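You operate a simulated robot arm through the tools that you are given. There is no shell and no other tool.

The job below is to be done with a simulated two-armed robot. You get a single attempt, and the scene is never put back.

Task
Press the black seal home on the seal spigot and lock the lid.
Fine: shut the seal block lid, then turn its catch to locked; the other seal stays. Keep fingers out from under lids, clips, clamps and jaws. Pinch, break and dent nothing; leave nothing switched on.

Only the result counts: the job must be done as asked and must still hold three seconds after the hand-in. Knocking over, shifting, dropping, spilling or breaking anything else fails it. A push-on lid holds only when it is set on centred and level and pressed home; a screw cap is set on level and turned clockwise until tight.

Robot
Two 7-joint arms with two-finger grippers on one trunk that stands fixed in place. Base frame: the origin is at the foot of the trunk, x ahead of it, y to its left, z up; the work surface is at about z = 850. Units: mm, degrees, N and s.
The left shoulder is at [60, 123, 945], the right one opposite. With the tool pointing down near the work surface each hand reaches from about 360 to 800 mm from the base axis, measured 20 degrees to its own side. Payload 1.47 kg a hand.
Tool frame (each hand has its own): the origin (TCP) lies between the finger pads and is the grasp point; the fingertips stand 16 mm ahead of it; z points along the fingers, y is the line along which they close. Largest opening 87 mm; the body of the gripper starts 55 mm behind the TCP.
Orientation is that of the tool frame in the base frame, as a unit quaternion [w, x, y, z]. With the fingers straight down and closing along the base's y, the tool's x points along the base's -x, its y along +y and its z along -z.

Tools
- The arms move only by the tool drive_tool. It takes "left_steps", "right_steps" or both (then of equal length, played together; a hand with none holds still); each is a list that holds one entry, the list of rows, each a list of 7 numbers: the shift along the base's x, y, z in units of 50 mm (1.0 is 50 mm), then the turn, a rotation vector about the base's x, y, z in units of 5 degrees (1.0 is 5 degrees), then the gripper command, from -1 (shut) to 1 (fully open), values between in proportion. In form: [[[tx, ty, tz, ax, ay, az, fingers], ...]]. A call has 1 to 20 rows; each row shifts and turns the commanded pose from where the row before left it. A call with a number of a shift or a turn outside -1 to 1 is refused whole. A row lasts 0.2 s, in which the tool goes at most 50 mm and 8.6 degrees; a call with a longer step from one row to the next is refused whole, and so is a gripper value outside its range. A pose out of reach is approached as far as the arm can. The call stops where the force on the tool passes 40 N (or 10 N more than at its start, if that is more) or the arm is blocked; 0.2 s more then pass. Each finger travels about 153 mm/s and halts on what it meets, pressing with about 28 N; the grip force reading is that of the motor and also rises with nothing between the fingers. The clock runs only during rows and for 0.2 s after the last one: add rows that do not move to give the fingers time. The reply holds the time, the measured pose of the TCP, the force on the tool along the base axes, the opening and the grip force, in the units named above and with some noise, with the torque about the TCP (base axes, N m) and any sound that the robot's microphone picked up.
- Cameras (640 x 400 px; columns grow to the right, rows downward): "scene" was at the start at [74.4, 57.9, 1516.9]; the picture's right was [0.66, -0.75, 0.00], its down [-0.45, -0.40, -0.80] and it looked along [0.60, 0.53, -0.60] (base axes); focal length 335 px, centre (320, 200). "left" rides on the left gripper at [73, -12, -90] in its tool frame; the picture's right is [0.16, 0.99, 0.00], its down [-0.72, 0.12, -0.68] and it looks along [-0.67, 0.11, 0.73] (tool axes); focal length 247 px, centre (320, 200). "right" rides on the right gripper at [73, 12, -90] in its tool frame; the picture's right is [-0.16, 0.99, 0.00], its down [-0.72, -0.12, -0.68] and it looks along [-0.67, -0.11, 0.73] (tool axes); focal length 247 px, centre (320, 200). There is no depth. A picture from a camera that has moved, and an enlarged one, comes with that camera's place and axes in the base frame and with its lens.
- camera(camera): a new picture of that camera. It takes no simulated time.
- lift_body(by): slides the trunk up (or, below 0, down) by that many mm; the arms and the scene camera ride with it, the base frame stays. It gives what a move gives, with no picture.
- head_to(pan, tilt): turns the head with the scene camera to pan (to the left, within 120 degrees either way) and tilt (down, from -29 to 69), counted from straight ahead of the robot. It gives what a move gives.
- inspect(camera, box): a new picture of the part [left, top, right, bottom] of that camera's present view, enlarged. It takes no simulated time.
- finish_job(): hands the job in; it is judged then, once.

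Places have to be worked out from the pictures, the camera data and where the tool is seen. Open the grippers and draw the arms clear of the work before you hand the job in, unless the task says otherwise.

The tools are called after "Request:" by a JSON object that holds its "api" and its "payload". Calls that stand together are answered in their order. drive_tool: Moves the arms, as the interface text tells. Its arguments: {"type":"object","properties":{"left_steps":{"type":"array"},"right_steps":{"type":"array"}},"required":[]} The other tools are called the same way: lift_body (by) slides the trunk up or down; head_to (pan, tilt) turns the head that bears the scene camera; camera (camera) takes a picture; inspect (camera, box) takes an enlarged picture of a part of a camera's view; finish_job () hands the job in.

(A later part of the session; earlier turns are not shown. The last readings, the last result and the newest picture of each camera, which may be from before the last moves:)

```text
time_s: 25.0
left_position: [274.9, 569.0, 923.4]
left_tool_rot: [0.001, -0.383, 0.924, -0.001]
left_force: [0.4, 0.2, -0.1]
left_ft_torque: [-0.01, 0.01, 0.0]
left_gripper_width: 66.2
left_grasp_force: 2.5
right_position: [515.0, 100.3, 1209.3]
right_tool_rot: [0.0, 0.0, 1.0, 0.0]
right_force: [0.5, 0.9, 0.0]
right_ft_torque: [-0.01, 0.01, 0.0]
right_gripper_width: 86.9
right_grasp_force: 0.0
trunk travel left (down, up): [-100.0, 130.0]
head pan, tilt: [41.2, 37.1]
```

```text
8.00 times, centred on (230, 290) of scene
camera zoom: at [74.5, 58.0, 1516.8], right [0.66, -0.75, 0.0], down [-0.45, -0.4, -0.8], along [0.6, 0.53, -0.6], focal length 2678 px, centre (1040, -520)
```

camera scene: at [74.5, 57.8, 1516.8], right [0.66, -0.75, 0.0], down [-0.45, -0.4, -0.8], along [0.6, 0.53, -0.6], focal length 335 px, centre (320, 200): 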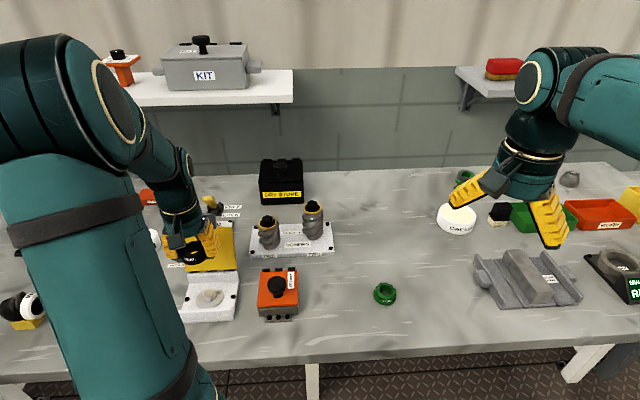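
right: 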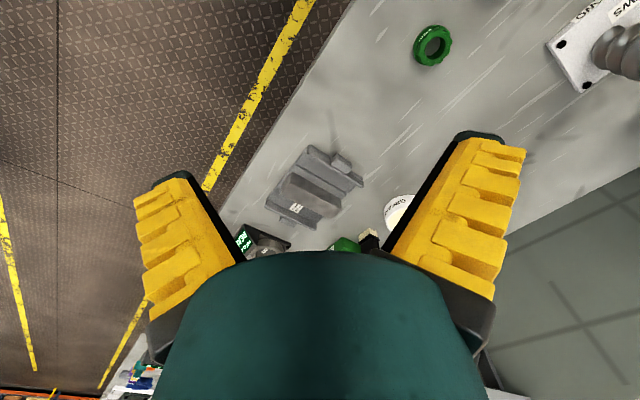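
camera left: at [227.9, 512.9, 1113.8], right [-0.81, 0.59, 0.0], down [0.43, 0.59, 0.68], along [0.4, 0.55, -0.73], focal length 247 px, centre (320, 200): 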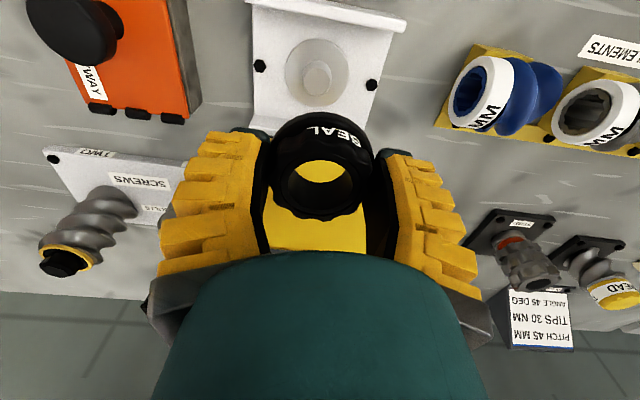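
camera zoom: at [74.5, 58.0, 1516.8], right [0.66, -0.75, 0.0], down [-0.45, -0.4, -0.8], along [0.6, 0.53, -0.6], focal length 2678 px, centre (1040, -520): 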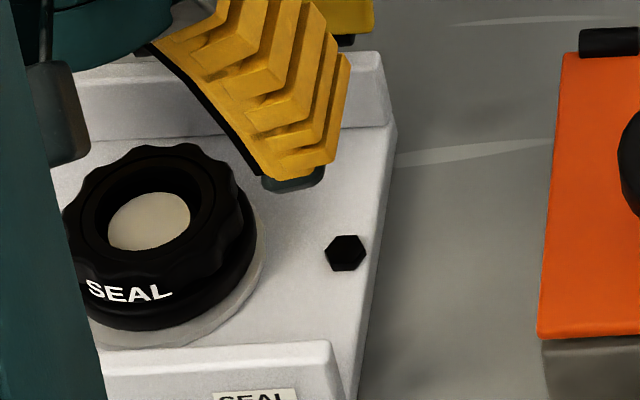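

The seal sits upright on the spigot. I'll close the fingers to about 32 mm above it, so the two tips can press evenly on the ring.

Request:
{"api": "drive_tool", "payload": {"left_steps": [[[0, 0, 0, 0, 0, 0, -0.1], [0, 0, 0, 0, 0, 0, -0.27], [0, 0, 0, 0, 0, 0, -0.27], [0, 0, 0, 0, 0, 0, -0.27]]]}}

Request:
{"api": "inspect", "payload": {"camera": "left", "box": [220, 30, 420, 230]}}

Request:
{"api": "inspect", "payload": {"camera": "scene", "box": [200, 255, 270, 315]}}

```text
time_s: 26.0
left_position: [273.4, 570.0, 922.4]
left_tool_rot: [0.0, -0.383, 0.924, 0.001]
left_force: [0.5, 0.0, -0.1]
left_ft_torque: [-0.02, 0.02, 0.0]
left_gripper_width: 37.7
left_grasp_force: 4.7
right_position: [514.1, 102.0, 1209.3]
right_tool_rot: [0.0, 0.001, 1.0, 0.0]
right_force: [0.2, -0.4, 0.0]
right_ft_torque: [0.0, 0.04, -0.01]
right_gripper_width: 87.2
right_grasp_force: 0.0
trunk travel left (down, up): [-100.0, 130.0]
head pan, tilt: [41.2, 37.1]
```

```text
2.00 times, centred on (320, 130) of left
camera zoom: at [231.2, 511.0, 1012.5], right [-0.81, 0.59, 0.0], down [0.43, 0.59, 0.68], along [0.4, 0.55, -0.73], focal length 494 px, centre (320, 340)
```

zoom: 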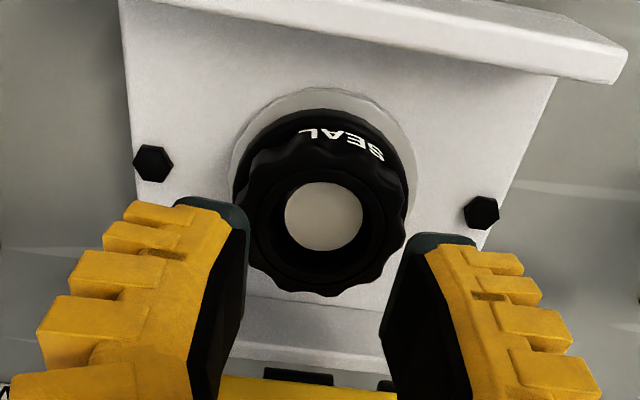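

```text
6.67 times, centred on (235, 285) of scene
camera zoom: at [74.4, 57.9, 1516.9], right [0.66, -0.75, 0.0], down [-0.45, -0.4, -0.8], along [0.6, 0.53, -0.6], focal length 2231 px, centre (887, -367)
```

zoom: 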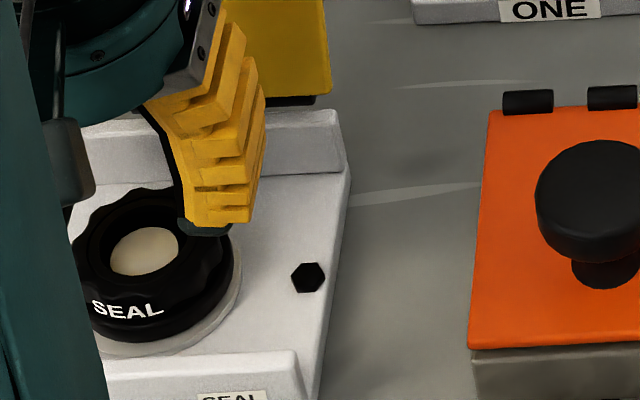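

Opening reads 37.7 mm, so I'll close a little more to about 31 mm so the tips land on the ring. Then I'll descend toward the ring in stages.

Request:
{"api": "drive_tool", "payload": {"left_steps": [[[0, 0, 0, 0, 0, 0, -0.43], [0, 0, 0, 0, 0, 0, -0.43], [0, 0, -0.2, 0, 0, 0, -0.43], [0, 0, -0.15, 0, 0, 0, -0.43], [0, 0, 0, 0, 0, 0, -0.43]]]}}

Request:
{"api": "inspect", "payload": {"camera": "left", "box": [220, 50, 420, 250]}}

Request:
{"api": "inspect", "payload": {"camera": "scene", "box": [200, 255, 270, 315]}}

```text
time_s: 27.2
left_position: [274.7, 568.7, 904.3]
left_tool_rot: [0.0, -0.383, 0.924, 0.0]
left_force: [0.5, 0.1, -0.5]
left_ft_torque: [0.01, 0.0, -0.01]
left_gripper_width: 31.0
left_grasp_force: 5.7
right_position: [515.2, 100.0, 1208.2]
right_tool_rot: [0.0, 0.0, 1.0, 0.0]
right_force: [-0.5, 1.1, -0.1]
right_ft_torque: [-0.05, 0.01, 0.0]
right_gripper_width: 87.0
right_grasp_force: 0.1
trunk travel left (down, up): [-100.0, 130.0]
head pan, tilt: [41.2, 37.1]
```

```text
2.00 times, centred on (320, 150) of left
camera zoom: at [231.8, 510.6, 994.3], right [-0.81, 0.59, 0.0], down [0.43, 0.59, 0.68], along [0.4, 0.55, -0.73], focal length 494 px, centre (320, 300)
```

zoom: 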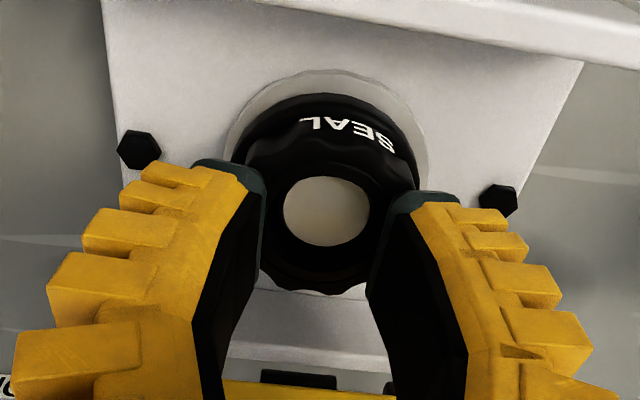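

```text
6.67 times, centred on (235, 285) of scene
camera zoom: at [74.4, 57.9, 1516.9], right [0.66, -0.75, 0.0], down [-0.45, -0.4, -0.8], along [0.6, 0.53, -0.6], focal length 2231 px, centre (887, -367)
```

zoom: 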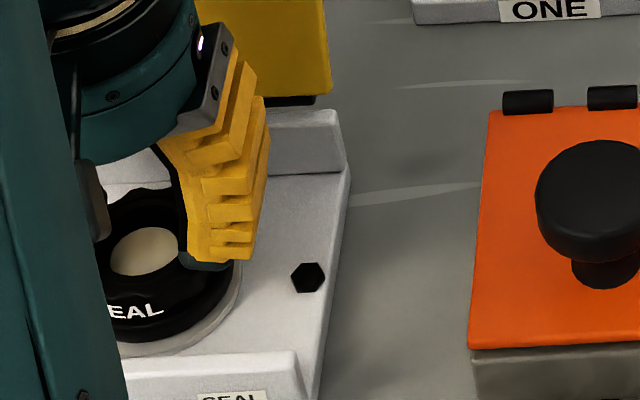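

The tips straddle the hole symmetrically above the ring. I'll press down in 1.5–2 mm steps and let the force limit guard the move.

Request:
{"api": "drive_tool", "payload": {"left_steps": [[[0, 0, -0.04, 0, 0, 0, -0.43], [0, 0, -0.04, 0, 0, 0, -0.43], [0, 0, -0.03, 0, 0, 0, -0.43], [0, 0, -0.03, 0, 0, 0, -0.43], [0, 0, -0.03, 0, 0, 0, -0.43], [0, 0, 0, 0, 0, 0, -0.43]]]}}

Request:
{"api": "inspect", "payload": {"camera": "scene", "box": [200, 255, 270, 315]}}

Request:
{"api": "inspect", "payload": {"camera": "left", "box": [220, 50, 420, 250]}}

```text
time_s: 28.3
left_position: [275.6, 571.3, 901.3]
left_tool_rot: [0.003, -0.383, 0.924, 0.002]
left_force: [-2.6, -3.3, 17.6]
left_ft_torque: [-0.06, 0.04, 0.06]
left_gripper_width: 6.2
left_grasp_force: 27.7
right_position: [513.8, 99.9, 1208.4]
right_tool_rot: [0.0, -0.001, 1.0, 0.0]
right_force: [-0.3, -0.3, 0.6]
right_ft_torque: [-0.03, 0.01, -0.02]
right_gripper_width: 87.0
right_grasp_force: 0.1
trunk travel left (down, up): [-100.0, 130.0]
head pan, tilt: [41.2, 37.1]
stopped in row 5 (left hand): the force on the tool passed its limit at 50 N (the readings are from after the stop); the commanded pose is now the measured one
```

```text
6.67 times, centred on (235, 285) of scene
camera zoom: at [73.7, 56.8, 1516.8], right [0.66, -0.75, 0.0], down [-0.45, -0.4, -0.8], along [0.6, 0.53, -0.6], focal length 2231 px, centre (887, -367)
```

zoom: 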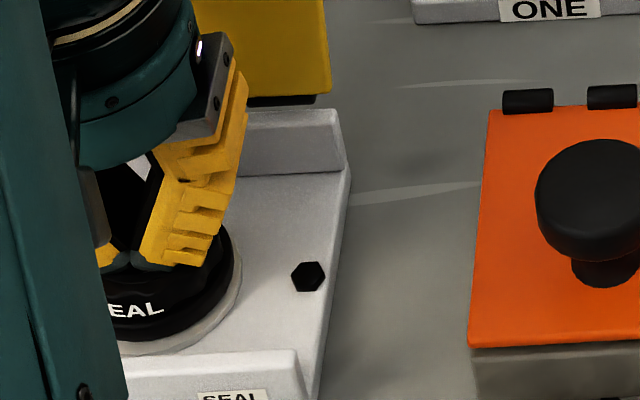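

```text
2.00 times, centred on (320, 150) of left
camera zoom: at [231.3, 512.0, 989.9], right [-0.81, 0.59, 0.0], down [0.43, 0.59, 0.69], along [0.4, 0.56, -0.73], focal length 494 px, centre (320, 300)
```

zoom: 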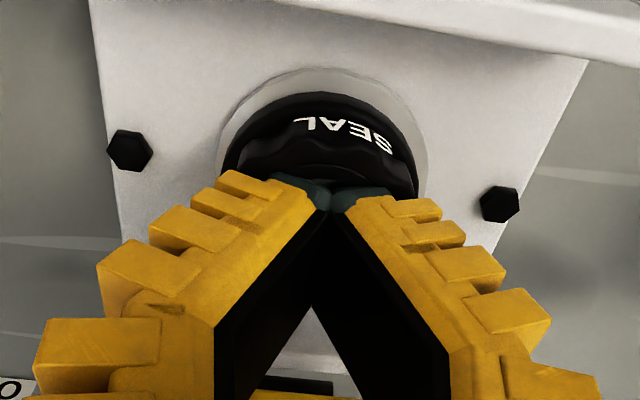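

The contact force pushed the fingers together (6 mm opening), so they cannot press while spread. I'll raise the hand a bit, shut the fingers fully so they form a solid bar, and look at the seal.

Request:
{"api": "drive_tool", "payload": {"left_steps": [[[0, 0, 0.2, 0, 0, 0, -0.5], [0, 0, 0.4, 0, 0, 0, -1], [0, 0, 0.4, 0, 0, 0, -1], [0, 0, 0, 0, 0, 0, -1]]]}}

Request:
{"api": "inspect", "payload": {"camera": "left", "box": [240, 20, 400, 140]}}

Request:
{"api": "inspect", "payload": {"camera": "scene", "box": [200, 265, 260, 315]}}

```text
time_s: 29.3
left_position: [274.8, 571.0, 950.4]
left_tool_rot: [0.002, -0.383, 0.924, 0.001]
left_force: [-0.3, 0.3, 0.0]
left_ft_torque: [0.0, -0.04, 0.02]
left_gripper_width: 0.2
left_grasp_force: 27.9
right_position: [514.6, 100.9, 1209.0]
right_tool_rot: [0.001, 0.0, 1.0, 0.0]
right_force: [-0.3, 0.0, -0.9]
right_ft_torque: [0.01, -0.02, -0.02]
right_gripper_width: 87.1
right_grasp_force: 0.1
trunk travel left (down, up): [-100.0, 130.0]
head pan, tilt: [41.2, 37.1]
```

```text
3.33 times, centred on (320, 80) of left
camera zoom: at [231.4, 511.5, 1039.2], right [-0.81, 0.59, 0.0], down [0.43, 0.59, 0.68], along [0.4, 0.55, -0.73], focal length 823 px, centre (320, 600)
```

zoom: 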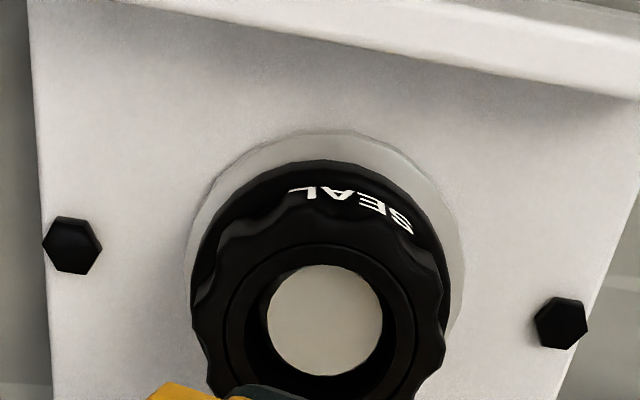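

```text
8.00 times, centred on (230, 290) of scene
camera zoom: at [74.6, 58.0, 1516.8], right [0.66, -0.75, 0.0], down [-0.45, -0.4, -0.8], along [0.6, 0.53, -0.6], focal length 2678 px, centre (1040, -520)
```

zoom: 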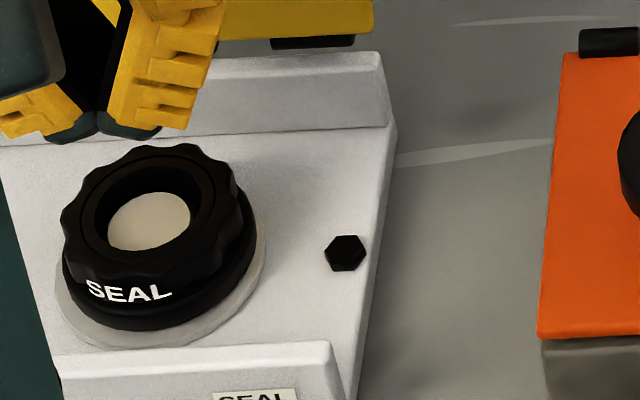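

The seal looks unchanged: its flange seems about 3 mm above the disc, so it is not yet home. I'll centre the shut fingers over the hole and press again, approaching the ring slowly.

Request:
{"api": "drive_tool", "payload": {"left_steps": [[[-0.028, -0.004, -0.3, 0, 0, 0, -1], [0, 0, -0.3, 0, 0, 0, -1], [0, 0, -0.24, 0, 0, 0, -1], [0, 0, -0.06, 0, 0, 0, -1], [0, 0, -0.03, 0, 0, 0, -1], [0, 0, -0.02, 0, 0, 0, -1], [0, 0, -0.02, 0, 0, 0, -1], [0, 0, -0.02, 0, 0, 0, -1], [0, 0, -0.02, 0, 0, 0, -1], [0, 0, 0, 0, 0, 0, -1]]]}}

Request:
{"api": "inspect", "payload": {"camera": "scene", "box": [200, 265, 260, 315]}}

Request:
{"api": "inspect", "payload": {"camera": "left", "box": [240, 80, 400, 200]}}

```text
time_s: 31.5
left_position: [273.5, 571.9, 899.3]
left_tool_rot: [0.004, -0.383, 0.924, 0.001]
left_force: [0.6, 1.6, 11.5]
left_ft_torque: [0.02, 0.01, -0.02]
left_gripper_width: 6.0
left_grasp_force: 27.1
right_position: [514.8, 99.8, 1208.5]
right_tool_rot: [0.0, 0.0, 1.0, 0.0]
right_force: [0.2, 0.2, 0.5]
right_ft_torque: [-0.04, 0.0, -0.01]
right_gripper_width: 86.9
right_grasp_force: 0.0
trunk travel left (down, up): [-100.0, 130.0]
head pan, tilt: [41.2, 37.1]
```

```text
8.00 times, centred on (230, 290) of scene
camera zoom: at [74.1, 57.2, 1517.0], right [0.66, -0.75, 0.0], down [-0.45, -0.4, -0.8], along [0.6, 0.53, -0.6], focal length 2678 px, centre (1040, -520)
```

zoom: 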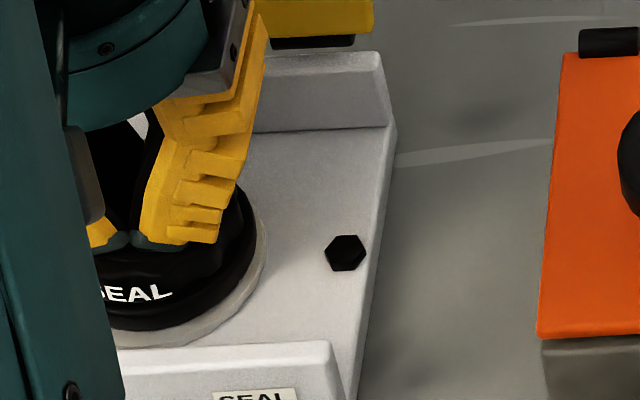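

```text
3.33 times, centred on (320, 140) of left
camera zoom: at [230.0, 512.0, 989.2], right [-0.81, 0.59, 0.0], down [0.43, 0.59, 0.69], along [0.4, 0.56, -0.73], focal length 823 px, centre (320, 400)
```

zoom: 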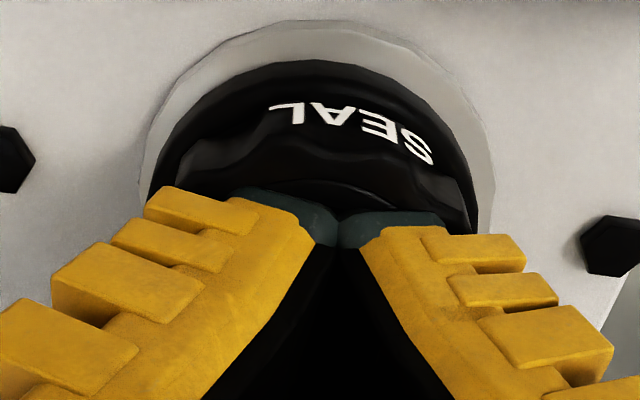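

Contact is made with 11.5 N and the fingers stay nearly shut. I'll keep pressing in 1 mm steps toward the 40 N limit.

Request:
{"api": "drive_tool", "payload": {"left_steps": [[[0, 0, -0.02, 0, 0, 0, -1], [0, 0, -0.02, 0, 0, 0, -1], [0, 0, -0.02, 0, 0, 0, -1], [0, 0, 0, 0, 0, 0, -1]]]}}

Request:
{"api": "inspect", "payload": {"camera": "scene", "box": [200, 265, 260, 315]}}

```text
time_s: 32.5
left_position: [274.1, 571.5, 898.2]
left_tool_rot: [0.004, -0.383, 0.924, 0.003]
left_force: [-1.6, 0.6, 33.8]
left_ft_torque: [0.09, -0.04, -0.04]
left_gripper_width: 6.1
left_grasp_force: 27.4
right_position: [514.0, 99.5, 1210.9]
right_tool_rot: [0.001, 0.0, 1.0, 0.001]
right_force: [1.3, 0.4, 0.1]
right_ft_torque: [-0.01, -0.01, 0.01]
right_gripper_width: 87.2
right_grasp_force: 0.1
trunk travel left (down, up): [-100.0, 130.0]
head pan, tilt: [41.2, 37.1]
```

```text
8.00 times, centred on (230, 290) of scene
camera zoom: at [72.9, 55.2, 1517.2], right [0.66, -0.75, 0.0], down [-0.45, -0.4, -0.8], along [0.6, 0.53, -0.6], focal length 2678 px, centre (1040, -520)
```

zoom: 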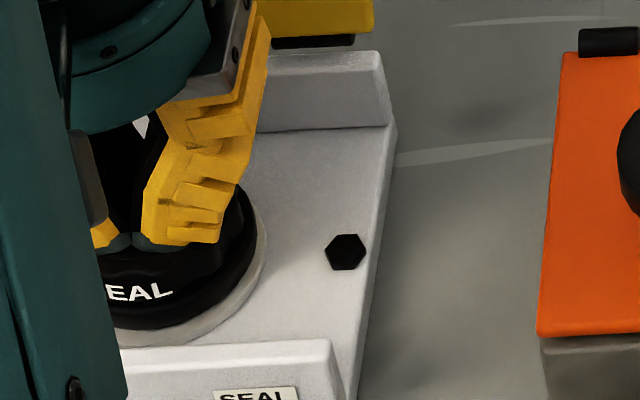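

Force is 33.8 N and the seal has barely moved. Torques are small, so the push is centred; I'll add a little more in fine steps.

Request:
{"api": "drive_tool", "payload": {"left_steps": [[[0, 0, -0.015, 0, 0, 0, -1], [0, 0, -0.015, 0, 0, 0, -1], [0, 0, 0, 0, 0, 0, -1]]]}}

Request:
{"api": "inspect", "payload": {"camera": "scene", "box": [200, 265, 260, 315]}}

Request:
{"api": "inspect", "payload": {"camera": "left", "box": [240, 80, 400, 200]}}

```text
time_s: 33.0
left_position: [274.0, 570.7, 897.6]
left_tool_rot: [0.005, -0.384, 0.923, 0.002]
left_force: [-6.4, -8.6, 23.8]
left_ft_torque: [-0.09, 0.1, -0.01]
left_gripper_width: 5.8
left_grasp_force: 26.3
right_position: [513.7, 98.2, 1209.4]
right_tool_rot: [0.001, 0.0, 1.0, 0.001]
right_force: [0.0, -0.3, 0.1]
right_ft_torque: [0.0, 0.03, 0.03]
right_gripper_width: 87.1
right_grasp_force: 0.0
trunk travel left (down, up): [-100.0, 130.0]
head pan, tilt: [41.2, 37.1]
stopped in row 2 (left hand): the force on the tool passed its limit at 44 N (the readings are from after the stop); the commanded pose is now the measured one
```

```text
8.00 times, centred on (230, 290) of scene
camera zoom: at [72.7, 54.7, 1516.9], right [0.66, -0.75, 0.0], down [-0.45, -0.39, -0.8], along [0.6, 0.53, -0.6], focal length 2678 px, centre (1040, -520)
```

zoom: 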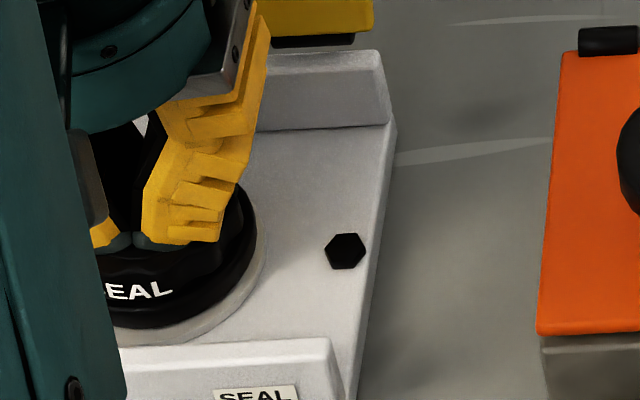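

```text
3.33 times, centred on (320, 140) of left
camera zoom: at [230.1, 511.4, 987.4], right [-0.81, 0.59, 0.0], down [0.42, 0.59, 0.69], along [0.4, 0.56, -0.73], focal length 823 px, centre (320, 400)
```

zoom: 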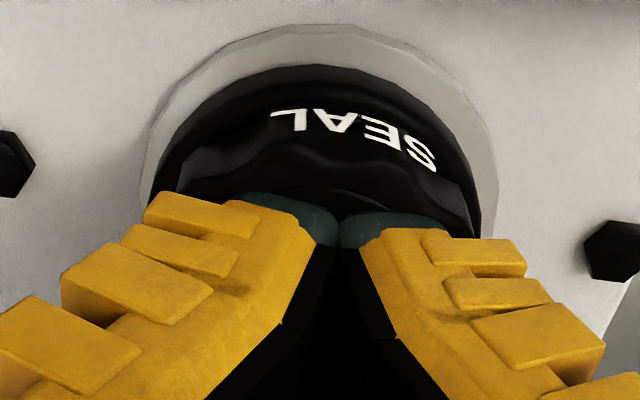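

Even at 44 N the seal did not visibly move. I'll raise the hand and open the fingers clear of the view, to see how the seal sits: its gap, its centring and its level.

Request:
{"api": "drive_tool", "payload": {"left_steps": [[[0, 0, 0.3, 0, 0, 0, -1], [-0.1, -0.1, 0.6, 0, 0, 0, -1], [-0.2, -0.2, 0.4, 0, 0, 0, -0.5], [-0.2, -0.2, 0, 0, 0, 0, 0.4], [0, 0, 0, 0, 0, 0, 1], [0, 0, 0, 0, 0, 0, 1]]]}}

Request:
{"api": "inspect", "payload": {"camera": "left", "box": [250, 80, 390, 180]}}

Request:
{"api": "inspect", "payload": {"camera": "scene", "box": [195, 275, 245, 315]}}

```text
time_s: 34.4
left_position: [248.9, 549.1, 960.9]
left_tool_rot: [0.004, -0.383, 0.924, 0.002]
left_force: [-0.4, -0.1, 0.5]
left_ft_torque: [-0.03, -0.03, -0.01]
left_gripper_width: 87.2
left_grasp_force: 0.0
right_position: [514.6, 101.7, 1208.8]
right_tool_rot: [-0.001, -0.001, 1.0, 0.001]
right_force: [-0.3, -0.5, -0.6]
right_ft_torque: [0.01, -0.04, -0.01]
right_gripper_width: 87.1
right_grasp_force: 0.0
trunk travel left (down, up): [-100.0, 130.0]
head pan, tilt: [41.2, 37.1]
```

```text
4.00 times, centred on (320, 130) of left
camera zoom: at [206.3, 488.6, 1050.4], right [-0.81, 0.59, 0.0], down [0.43, 0.59, 0.69], along [0.4, 0.56, -0.73], focal length 988 px, centre (320, 480)
```

zoom: 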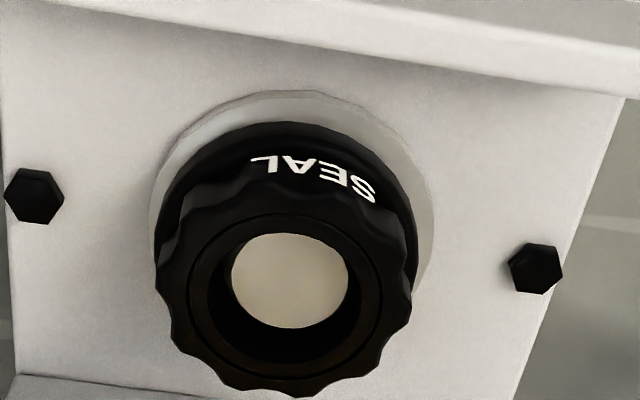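

```text
10.00 times, centred on (220, 295) of scene
camera zoom: at [74.3, 57.9, 1516.9], right [0.66, -0.75, 0.0], down [-0.45, -0.4, -0.8], along [0.6, 0.53, -0.6], focal length 3347 px, centre (1320, -750)
```

zoom: 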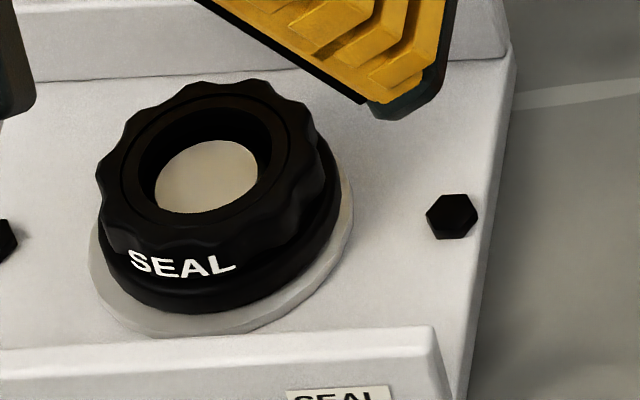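

The seal now reads clearly: it sits level, but about 4 mm above the disc and roughly 0.9 mm off-centre to the right. That probably wedges it on the slightly tapered stub. I'll level the tool, return above the seal and measure for a re-grip and re-centre.

Request:
{"api": "drive_tool", "payload": {"left_steps": [[[0.25, 0.22, 0, -0.078, 0.066, 0, 0.42], [0.248, 0.22, -0.3, 0, 0, 0, 0.42], [0, 0, -0.42, 0, 0, 0, 0.42], [0, 0, 0, 0, 0, 0, 0.42], [0, 0, 0, 0, 0, 0, 0.42]]]}}

Request:
{"api": "inspect", "payload": {"camera": "left", "box": [250, 80, 390, 180]}}

```text
time_s: 35.6
left_position: [276.5, 569.8, 924.0]
left_tool_rot: [0.0, -0.383, 0.924, 0.0]
left_force: [0.1, -0.1, -0.3]
left_ft_torque: [0.02, 0.01, 0.01]
left_gripper_width: 66.2
left_grasp_force: 3.4
right_position: [514.5, 101.4, 1209.0]
right_tool_rot: [-0.001, 0.0, 1.0, 0.0]
right_force: [1.3, -0.3, -0.4]
right_ft_torque: [0.0, -0.02, 0.02]
right_gripper_width: 86.9
right_grasp_force: 0.0
trunk travel left (down, up): [-100.0, 130.0]
head pan, tilt: [41.2, 37.1]
```

```text
4.00 times, centred on (320, 130) of left
camera zoom: at [233.1, 510.7, 1014.5], right [-0.81, 0.59, 0.0], down [0.43, 0.59, 0.68], along [0.4, 0.55, -0.73], focal length 988 px, centre (320, 480)
```

zoom: 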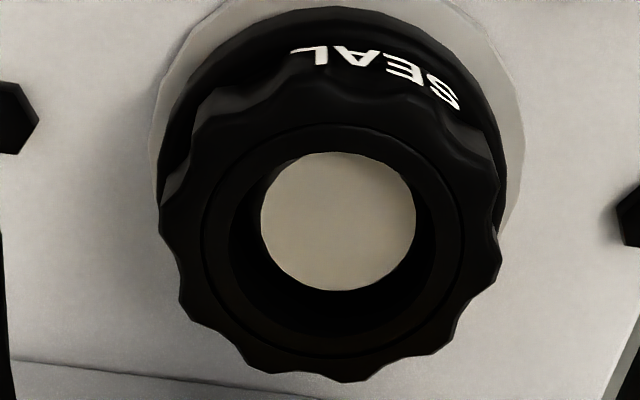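

The stub's centre is 2.7 mm to the image-right of the tool axis, and the seal is about 1.1 mm short of the stub's centre. I'll shift the hand (−2.1, +1.8), go down around the seal and re-grip, which pulls it onto the stub's axis.

Request:
{"api": "drive_tool", "payload": {"left_steps": [[[-0.042, 0.036, 0, 0, 0, 0, 0.42], [0, 0, -0.3, 0, 0, 0, 0.42], [0, 0, -0.3, 0, 0, 0, 0.42], [0, 0, -0.2, 0, 0, 0, 0.42], [0, 0, 0, 0, 0, 0, 0.42]]]}}

Request:
{"api": "inspect", "payload": {"camera": "left", "box": [230, 80, 410, 230]}}

```text
time_s: 36.8
left_position: [272.0, 572.5, 884.9]
left_tool_rot: [0.0, -0.383, 0.924, 0.0]
left_force: [-0.3, 0.1, -0.2]
left_ft_torque: [0.01, -0.01, -0.02]
left_gripper_width: 66.2
left_grasp_force: 2.8
right_position: [515.5, 101.5, 1209.2]
right_tool_rot: [0.0, -0.001, 1.0, 0.0]
right_force: [0.1, -0.1, 0.6]
right_ft_torque: [-0.01, 0.0, -0.02]
right_gripper_width: 87.1
right_grasp_force: 0.0
trunk travel left (down, up): [-100.0, 130.0]
head pan, tilt: [41.2, 37.1]
```

```text
2.67 times, centred on (320, 155) of left
camera zoom: at [229.5, 512.3, 974.5], right [-0.81, 0.59, 0.0], down [0.43, 0.59, 0.68], along [0.4, 0.55, -0.73], focal length 659 px, centre (320, 320)
```

zoom: 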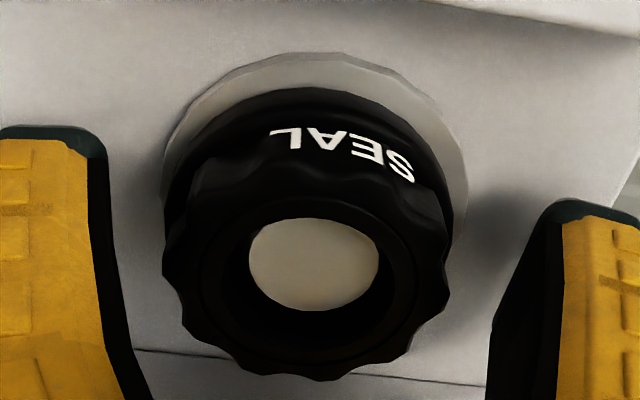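

The hand overshot slightly: the stub is now about 0.8 mm image-left of the tool axis. I'll trim by (+0.7, −0.5) mm and check again before closing.

Request:
{"api": "drive_tool", "payload": {"left_steps": [[[0.014, -0.01, 0, 0, 0, 0, 0.42], [0, 0, 0, 0, 0, 0, 0.42]]]}}

Request:
{"api": "inspect", "payload": {"camera": "left", "box": [230, 80, 410, 230]}}

```text
time_s: 37.4
left_position: [272.8, 571.6, 884.9]
left_tool_rot: [0.0, -0.382, 0.924, 0.0]
left_force: [0.0, 0.0, 0.0]
left_ft_torque: [0.01, 0.0, 0.01]
left_gripper_width: 66.1
left_grasp_force: 3.8
right_position: [514.8, 101.2, 1208.0]
right_tool_rot: [0.0, 0.0, 1.0, 0.0]
right_force: [0.0, 0.3, 0.6]
right_ft_torque: [0.0, 0.0, 0.01]
right_gripper_width: 87.1
right_grasp_force: 0.1
trunk travel left (down, up): [-100.0, 130.0]
head pan, tilt: [41.2, 37.1]
```

```text
2.67 times, centred on (320, 155) of left
camera zoom: at [230.6, 512.1, 974.7], right [-0.81, 0.59, 0.0], down [0.43, 0.59, 0.68], along [0.4, 0.55, -0.73], focal length 659 px, centre (320, 320)
```

zoom: 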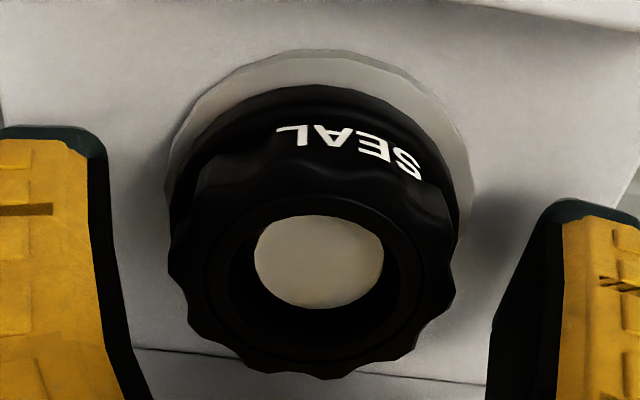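

The stub is now centred on the tool axis (column ~320), with the seal about 1 mm off to the left. I'll close the fingers on the seal.

Request:
{"api": "drive_tool", "payload": {"left_steps": [[[0, 0, 0, 0, 0, 0, 0.2], [0, 0, 0, 0, 0, 0, 0], [0, 0, 0, 0, 0, 0, -0.4], [0, 0, 0, 0, 0, 0, -0.4]]]}}

Request:
{"api": "inspect", "payload": {"camera": "left", "box": [230, 80, 410, 230]}}

```text
time_s: 38.4
left_position: [272.6, 568.9, 885.9]
left_tool_rot: [0.0, -0.383, 0.924, 0.0]
left_force: [3.8, -5.2, 0.6]
left_ft_torque: [-0.06, -0.08, 0.0]
left_gripper_width: 47.9
left_grasp_force: 27.9
right_position: [515.4, 101.1, 1208.4]
right_tool_rot: [0.0, 0.0, 1.0, -0.001]
right_force: [0.5, 0.5, -0.7]
right_ft_torque: [-0.01, 0.05, 0.01]
right_gripper_width: 86.9
right_grasp_force: 0.1
trunk travel left (down, up): [-100.0, 130.0]
head pan, tilt: [41.2, 37.1]
```

```text
2.67 times, centred on (320, 155) of left
camera zoom: at [231.3, 511.4, 974.8], right [-0.81, 0.59, 0.0], down [0.43, 0.59, 0.68], along [0.4, 0.55, -0.73], focal length 659 px, centre (320, 320)
```

zoom: 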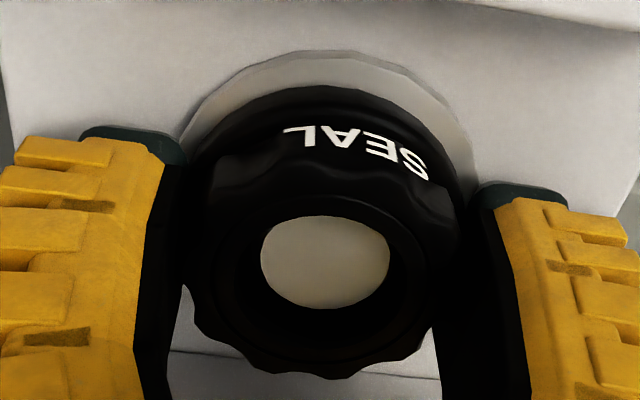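

The grip pushes back with about 6 N sideways, so the seal is lodged against one side of the stub. I'll lift it 8 mm to free it, then re-centre.

Request:
{"api": "drive_tool", "payload": {"left_steps": [[[0, 0, 0.04, 0, 0, 0, -0.4], [0, 0, 0.04, 0, 0, 0, -0.4], [0, 0, 0.04, 0, 0, 0, -0.4], [0, 0, 0.04, 0, 0, 0, -0.4], [0, 0, 0, 0, 0, 0, -0.4]]]}}

Request:
{"api": "inspect", "payload": {"camera": "left", "box": [230, 80, 410, 230]}}

Request:
{"api": "inspect", "payload": {"camera": "scene", "box": [195, 275, 245, 315]}}

```text
time_s: 39.6
left_position: [273.2, 571.5, 892.4]
left_tool_rot: [-0.001, -0.384, 0.923, 0.001]
left_force: [-1.6, -4.5, -2.0]
left_ft_torque: [-0.18, 0.09, 0.04]
left_gripper_width: 47.4
left_grasp_force: 28.8
right_position: [515.1, 101.7, 1209.0]
right_tool_rot: [0.0, 0.0, 1.0, 0.0]
right_force: [0.2, 0.4, -0.5]
right_ft_torque: [0.02, -0.02, 0.0]
right_gripper_width: 87.0
right_grasp_force: 0.1
trunk travel left (down, up): [-100.0, 130.0]
head pan, tilt: [41.2, 37.1]
```

```text
2.67 times, centred on (320, 155) of left
camera zoom: at [230.6, 512.6, 982.9], right [-0.81, 0.59, 0.0], down [0.43, 0.59, 0.68], along [0.4, 0.55, -0.73], focal length 659 px, centre (320, 320)
```

zoom: 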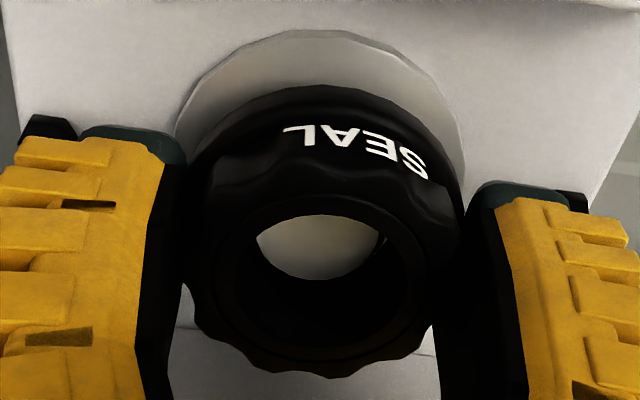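

```text
10.00 times, centred on (220, 295) of scene
camera zoom: at [75.2, 57.7, 1516.8], right [0.66, -0.75, 0.0], down [-0.45, -0.4, -0.8], along [0.6, 0.53, -0.6], focal length 3347 px, centre (1320, -750)
```

zoom: 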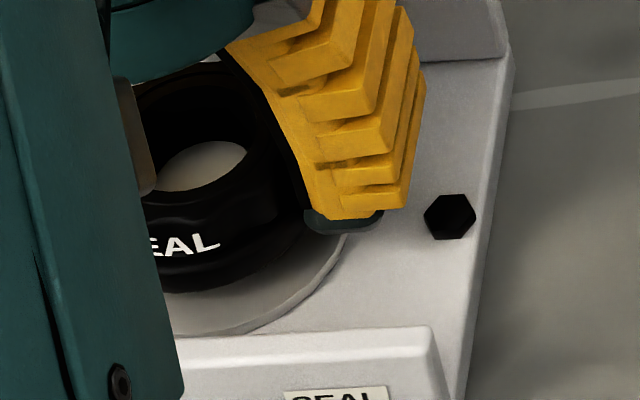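

Some residual side force (about −4 N toward the robot) suggests the hole is touching the stub fore-aft. I'll lift fully clear of the stub and re-measure both parts.

Request:
{"api": "drive_tool", "payload": {"left_steps": [[[0, 0, 0.06, 0, 0, 0, -0.4], [0, 0, 0.06, 0, 0, 0, -0.4], [0, 0, 0.06, 0, 0, 0, -0.4], [0, 0, 0, 0, 0, 0, -0.4]]]}}

Request:
{"api": "inspect", "payload": {"camera": "left", "box": [230, 60, 410, 230]}}

Request:
{"api": "inspect", "payload": {"camera": "left", "box": [270, 130, 370, 230]}}

```text
time_s: 40.6
left_position: [273.2, 572.1, 902.6]
left_tool_rot: [0.0, -0.383, 0.924, 0.0]
left_force: [0.4, -0.2, -0.5]
left_ft_torque: [-0.03, 0.01, 0.02]
left_gripper_width: 48.1
left_grasp_force: 27.9
right_position: [516.0, 101.4, 1207.6]
right_tool_rot: [0.001, 0.0, 1.0, 0.0]
right_force: [-0.3, -0.3, 0.4]
right_ft_torque: [-0.02, 0.0, -0.04]
right_gripper_width: 87.0
right_grasp_force: 0.1
trunk travel left (down, up): [-100.0, 130.0]
head pan, tilt: [41.2, 37.1]
```

```text
2.35 times, centred on (320, 145) of left
camera zoom: at [230.8, 512.8, 992.0], right [-0.81, 0.59, 0.0], down [0.43, 0.59, 0.68], along [0.4, 0.55, -0.73], focal length 581 px, centre (320, 329)
```

zoom: 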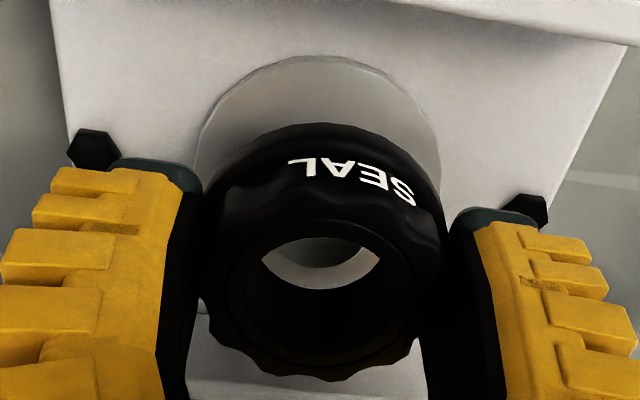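

```text
4.00 times, centred on (320, 180) of left
camera zoom: at [230.8, 512.8, 992.0], right [-0.81, 0.59, 0.0], down [0.43, 0.59, 0.68], along [0.4, 0.55, -0.73], focal length 988 px, centre (320, 280)
```

zoom: 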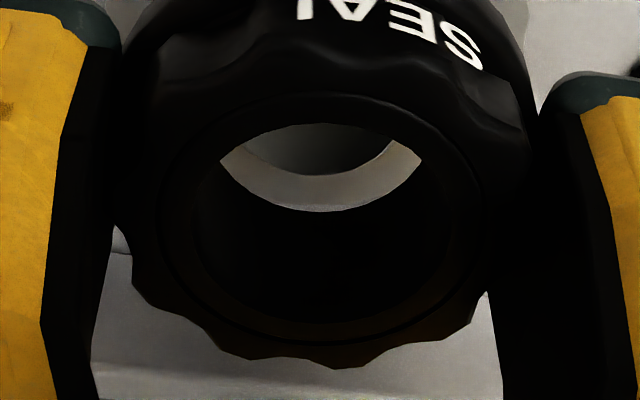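

Clear of the stub, the view shows the seal about 0.8 mm too far forward and about 0.5 mm too far left. I'll shift y by −1 mm and lower in small steps, checking the side forces.

Request:
{"api": "drive_tool", "payload": {"left_steps": [[[0, -0.02, 0, 0, 0, 0, -0.4], [0, 0, 0, 0, 0, 0, -0.4], [0, 0, -0.05, 0, 0, 0, -0.4], [0, 0, -0.05, 0, 0, 0, -0.4], [0, 0, -0.05, 0, 0, 0, -0.4], [0, 0, -0.05, 0, 0, 0, -0.4], [0, 0, 0, 0, 0, 0, -0.4]]]}}

Request:
{"api": "inspect", "payload": {"camera": "left", "box": [230, 60, 410, 230]}}

```text
time_s: 42.2
left_position: [273.6, 570.5, 892.0]
left_tool_rot: [0.0, -0.384, 0.923, 0.0]
left_force: [-1.2, 0.4, -1.1]
left_ft_torque: [0.0, 0.0, -0.01]
left_gripper_width: 48.0
left_grasp_force: 28.6
right_position: [514.3, 101.2, 1209.3]
right_tool_rot: [0.0, 0.0, 1.0, 0.0]
right_force: [0.1, 0.7, -0.1]
right_ft_torque: [0.01, 0.01, 0.0]
right_gripper_width: 86.8
right_grasp_force: 0.1
trunk travel left (down, up): [-100.0, 130.0]
head pan, tilt: [41.2, 37.1]
```

```text
2.35 times, centred on (320, 145) of left
camera zoom: at [230.6, 511.5, 981.6], right [-0.81, 0.59, 0.0], down [0.43, 0.59, 0.68], along [0.4, 0.55, -0.73], focal length 581 px, centre (320, 329)
```

zoom: 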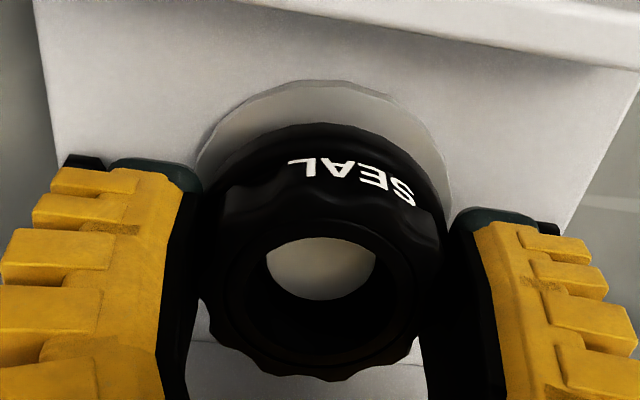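

No side force now at z=892, so the seal slides freely on the stub. I'll continue down in 1.5 mm steps.

Request:
{"api": "drive_tool", "payload": {"left_steps": [[[0, 0, -0.03, 0, 0, 0, -0.4], [0, 0, -0.03, 0, 0, 0, -0.4], [0, 0, -0.03, 0, 0, 0, -0.4], [0, 0, 0, 0, 0, 0, -0.4]]]}}

Request:
{"api": "inspect", "payload": {"camera": "left", "box": [230, 60, 410, 230]}}

```text
time_s: 43.2
left_position: [272.4, 571.2, 887.8]
left_tool_rot: [0.001, -0.383, 0.924, 0.0]
left_force: [2.0, 2.5, 7.6]
left_ft_torque: [0.05, -0.02, -0.03]
left_gripper_width: 48.3
left_grasp_force: 27.7
right_position: [514.3, 100.4, 1209.7]
right_tool_rot: [0.0, 0.0, 1.0, 0.0]
right_force: [-0.7, 0.0, 0.5]
right_ft_torque: [0.02, 0.01, 0.0]
right_gripper_width: 87.0
right_grasp_force: 0.2
trunk travel left (down, up): [-100.0, 130.0]
head pan, tilt: [41.2, 37.1]
```

```text
2.35 times, centred on (320, 145) of left
camera zoom: at [229.6, 510.8, 977.8], right [-0.81, 0.59, 0.0], down [0.43, 0.59, 0.68], along [0.4, 0.55, -0.73], focal length 581 px, centre (320, 329)
```

zoom: 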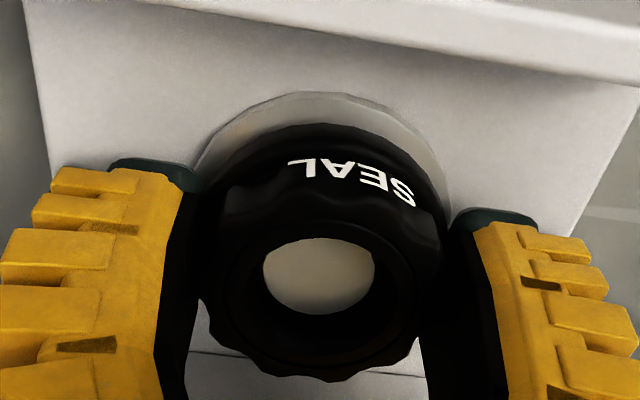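

Vertical resistance starts at z≈888 with a small forward side force, so I'll trim 0.3 mm forward and press 1 mm at a time to see the force profile.

Request:
{"api": "drive_tool", "payload": {"left_steps": [[[0.004, 0.004, -0.02, 0, 0, 0, -0.6], [0, 0, -0.02, 0, 0, 0, -0.6], [0, 0, 0, 0, 0, 0, -0.6]]]}}

Request:
{"api": "inspect", "payload": {"camera": "left", "box": [230, 60, 410, 230]}}

```text
time_s: 44.0
left_position: [272.0, 570.6, 884.9]
left_tool_rot: [0.001, -0.383, 0.924, 0.0]
left_force: [-1.6, 0.3, 7.9]
left_ft_torque: [0.03, 0.03, 0.01]
left_gripper_width: 48.4
left_grasp_force: 28.0
right_position: [514.8, 100.8, 1209.5]
right_tool_rot: [0.0, 0.0, 1.0, 0.0]
right_force: [0.5, -1.0, 0.1]
right_ft_torque: [0.0, 0.0, -0.02]
right_gripper_width: 87.0
right_grasp_force: 0.0
trunk travel left (down, up): [-100.0, 130.0]
head pan, tilt: [41.2, 37.1]
```

```text
2.35 times, centred on (320, 145) of left
camera zoom: at [229.7, 510.9, 975.2], right [-0.81, 0.59, 0.0], down [0.43, 0.59, 0.68], along [0.4, 0.55, -0.73], focal length 581 px, centre (320, 329)
```

zoom: 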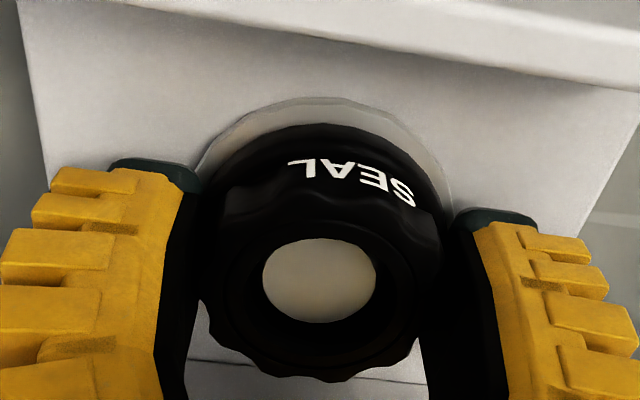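

Good: the resistance stayed at about 8 N while the seal moved 3 mm down, so the fit is now sliding. I'll continue pressing down.

Request:
{"api": "drive_tool", "payload": {"left_steps": [[[0, 0, -0.02, 0, 0, 0, -0.6], [0, 0, -0.02, 0, 0, 0, -0.6], [0, 0, 0, 0, 0, 0, -0.6]]]}}

Request:
{"api": "inspect", "payload": {"camera": "left", "box": [230, 60, 410, 230]}}

```text
time_s: 44.8
left_position: [272.4, 570.6, 884.3]
left_tool_rot: [0.002, -0.383, 0.924, 0.0]
left_force: [-0.1, 2.4, 16.7]
left_ft_torque: [-0.1, 0.01, -0.03]
left_gripper_width: 49.0
left_grasp_force: 28.2
right_position: [514.3, 101.6, 1209.6]
right_tool_rot: [0.0, 0.0, 1.0, 0.0]
right_force: [0.7, -0.4, 0.2]
right_ft_torque: [-0.02, 0.01, 0.02]
right_gripper_width: 86.9
right_grasp_force: 0.1
trunk travel left (down, up): [-100.0, 130.0]
head pan, tilt: [41.2, 37.1]
```

```text
2.35 times, centred on (320, 145) of left
camera zoom: at [229.5, 510.7, 974.1], right [-0.81, 0.59, 0.0], down [0.43, 0.59, 0.68], along [0.4, 0.55, -0.73], focal length 581 px, centre (320, 329)
```

zoom: 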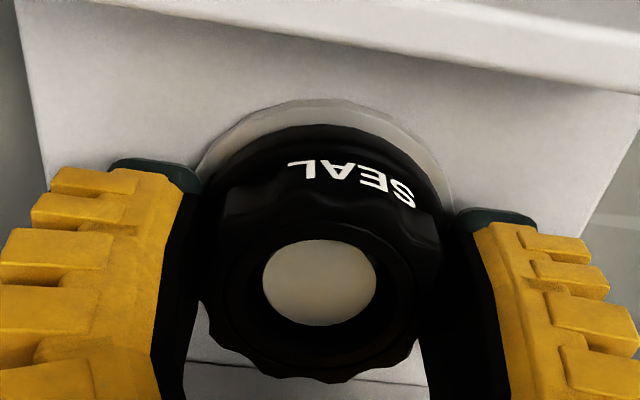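

It again stops near z≈884 with rising force (16.7 N) and the grip starting to slip. The seal is now centred on the stub, so I'll let go, raise, shut the fingers and press from above again.

Request:
{"api": "drive_tool", "payload": {"left_steps": [[[0, 0, 0.02, 0, 0, 0, 0], [0, 0, 0, 0, 0, 0, 0.42], [0, 0, 0, 0, 0, 0, 0.42], [0, 0, 0.3, 0, 0, 0, 0.42], [0, 0, 0.5, 0, 0, 0, 0.42], [0, 0, 0, 0, 0, 0, 0.42]]]}}

Request:
{"api": "inspect", "payload": {"camera": "left", "box": [250, 80, 390, 180]}}

Request:
{"api": "inspect", "payload": {"camera": "scene", "box": [200, 275, 250, 315]}}

```text
time_s: 46.2
left_position: [276.6, 569.3, 924.5]
left_tool_rot: [0.0, -0.383, 0.924, -0.001]
left_force: [0.3, 0.2, -0.4]
left_ft_torque: [0.0, 0.02, -0.02]
left_gripper_width: 66.3
left_grasp_force: 3.2
right_position: [516.3, 101.4, 1208.7]
right_tool_rot: [0.0, 0.0, 1.0, 0.0]
right_force: [-0.6, -0.4, 0.1]
right_ft_torque: [0.04, -0.02, -0.01]
right_gripper_width: 86.7
right_grasp_force: 0.0
trunk travel left (down, up): [-100.0, 130.0]
head pan, tilt: [41.2, 37.1]
```

```text
4.00 times, centred on (320, 130) of left
camera zoom: at [230.6, 510.7, 1015.1], right [-0.81, 0.59, 0.0], down [0.43, 0.59, 0.68], along [0.4, 0.55, -0.73], focal length 988 px, centre (320, 480)
```

zoom: 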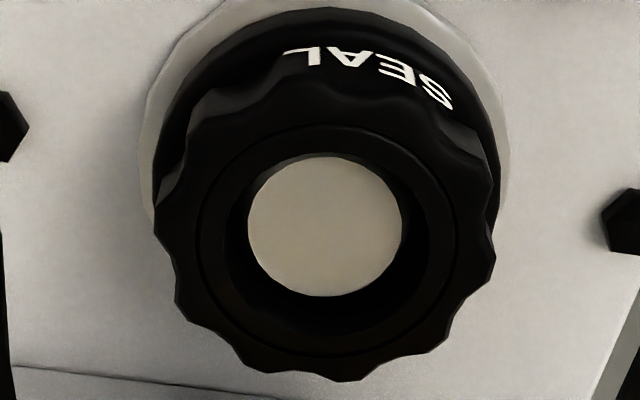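

```text
10.00 times, centred on (225, 295) of scene
camera zoom: at [74.6, 58.1, 1516.8], right [0.66, -0.75, 0.0], down [-0.45, -0.4, -0.8], along [0.6, 0.53, -0.6], focal length 3347 px, centre (1270, -750)
```

zoom: 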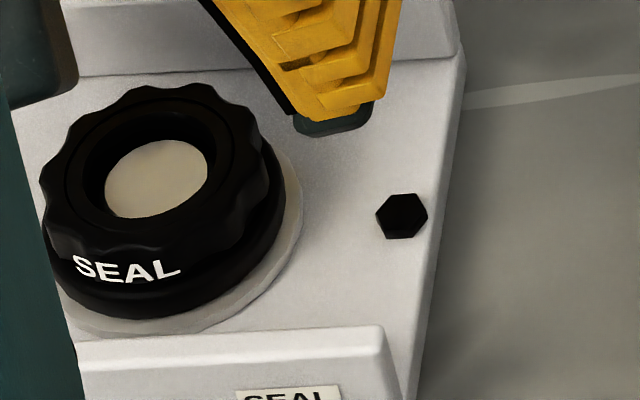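

The seal is now centred and sits lower, with a gap of perhaps 1–2 mm. I'll shut the fingers, centre them (+1.3 mm in y) and press from above.

Request:
{"api": "drive_tool", "payload": {"left_steps": [[[-0.003, 0.026, 0, 0, 0, 0, -0.4], [0, 0, 0, 0, 0, 0, -1], [0, 0, 0, 0, 0, 0, -1], [0, 0, -0.2, 0, 0, 0, -1], [0, 0, -0.2, 0, 0, 0, -1], [0, 0, -0.04, 0, 0, 0, -1], [0, 0, -0.03, 0, 0, 0, -1], [0, 0, -0.03, 0, 0, 0, -1], [0, 0, -0.02, 0, 0, 0, -1], [0, 0, -0.02, 0, 0, 0, -1], [0, 0, 0, 0, 0, 0, -1]]]}}

Request:
{"api": "inspect", "payload": {"camera": "left", "box": [230, 60, 410, 230]}}

Request:
{"api": "inspect", "payload": {"camera": "scene", "box": [200, 275, 250, 315]}}

```text
time_s: 48.6
left_position: [273.4, 571.2, 899.0]
left_tool_rot: [0.002, -0.384, 0.924, 0.001]
left_force: [-0.7, 2.2, 23.2]
left_ft_torque: [0.07, -0.06, -0.04]
left_gripper_width: 6.0
left_grasp_force: 27.5
right_position: [513.9, 100.0, 1209.5]
right_tool_rot: [0.0, 0.0, 1.0, 0.0]
right_force: [-0.2, 0.3, 0.0]
right_ft_torque: [-0.01, -0.06, -0.05]
right_gripper_width: 86.9
right_grasp_force: 0.0
trunk travel left (down, up): [-100.0, 130.0]
head pan, tilt: [41.2, 37.1]
```

```text
2.35 times, centred on (320, 145) of left
camera zoom: at [230.0, 512.1, 989.1], right [-0.81, 0.59, 0.0], down [0.43, 0.59, 0.68], along [0.4, 0.55, -0.73], focal length 581 px, centre (320, 329)
```

zoom: 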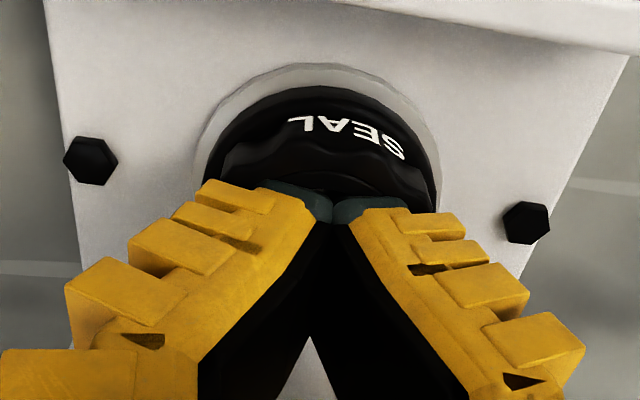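

```text
10.00 times, centred on (225, 295) of scene
camera zoom: at [73.5, 56.1, 1517.1], right [0.66, -0.75, 0.0], down [-0.45, -0.4, -0.8], along [0.6, 0.53, -0.6], focal length 3347 px, centre (1270, -750)
```

zoom: 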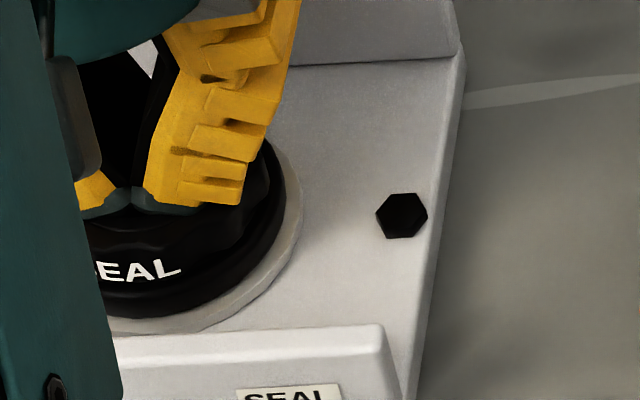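

Contact at 23 N with nearly no side force. I'll continue in 0.75 mm steps up to the limit.

Request:
{"api": "drive_tool", "payload": {"left_steps": [[[0, 0, -0.015, 0, 0, 0, -1], [0, 0, -0.015, 0, 0, 0, -1], [0, 0, -0.01, 0, 0, 0, -1], [0, 0, 0, 0, 0, 0, -1], [0, 0, 0, 0, 0, 0, -1]]]}}

Request:
{"api": "inspect", "payload": {"camera": "scene", "box": [200, 275, 250, 315]}}

```text
time_s: 49.4
left_position: [272.9, 571.2, 898.1]
left_tool_rot: [0.002, -0.384, 0.923, 0.002]
left_force: [-4.9, -7.8, 23.0]
left_ft_torque: [-0.07, 0.03, -0.14]
left_gripper_width: 6.1
left_grasp_force: 27.8
right_position: [513.8, 99.2, 1208.3]
right_tool_rot: [0.0, 0.0, 1.0, 0.001]
right_force: [0.0, -0.2, 0.1]
right_ft_torque: [0.04, -0.02, 0.0]
right_gripper_width: 87.0
right_grasp_force: 0.1
trunk travel left (down, up): [-100.0, 130.0]
head pan, tilt: [41.2, 37.1]
stopped in row 3 (left hand): the force on the tool passed its limit at 41 N (the readings are from after the stop); the commanded pose is now the measured one
```

```text
10.00 times, centred on (225, 295) of scene
camera zoom: at [72.9, 55.0, 1516.9], right [0.66, -0.75, 0.0], down [-0.45, -0.4, -0.8], along [0.6, 0.53, -0.6], focal length 3347 px, centre (1270, -750)
```

zoom: 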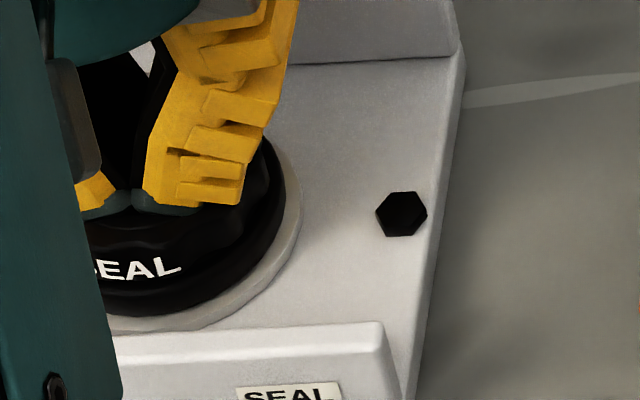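

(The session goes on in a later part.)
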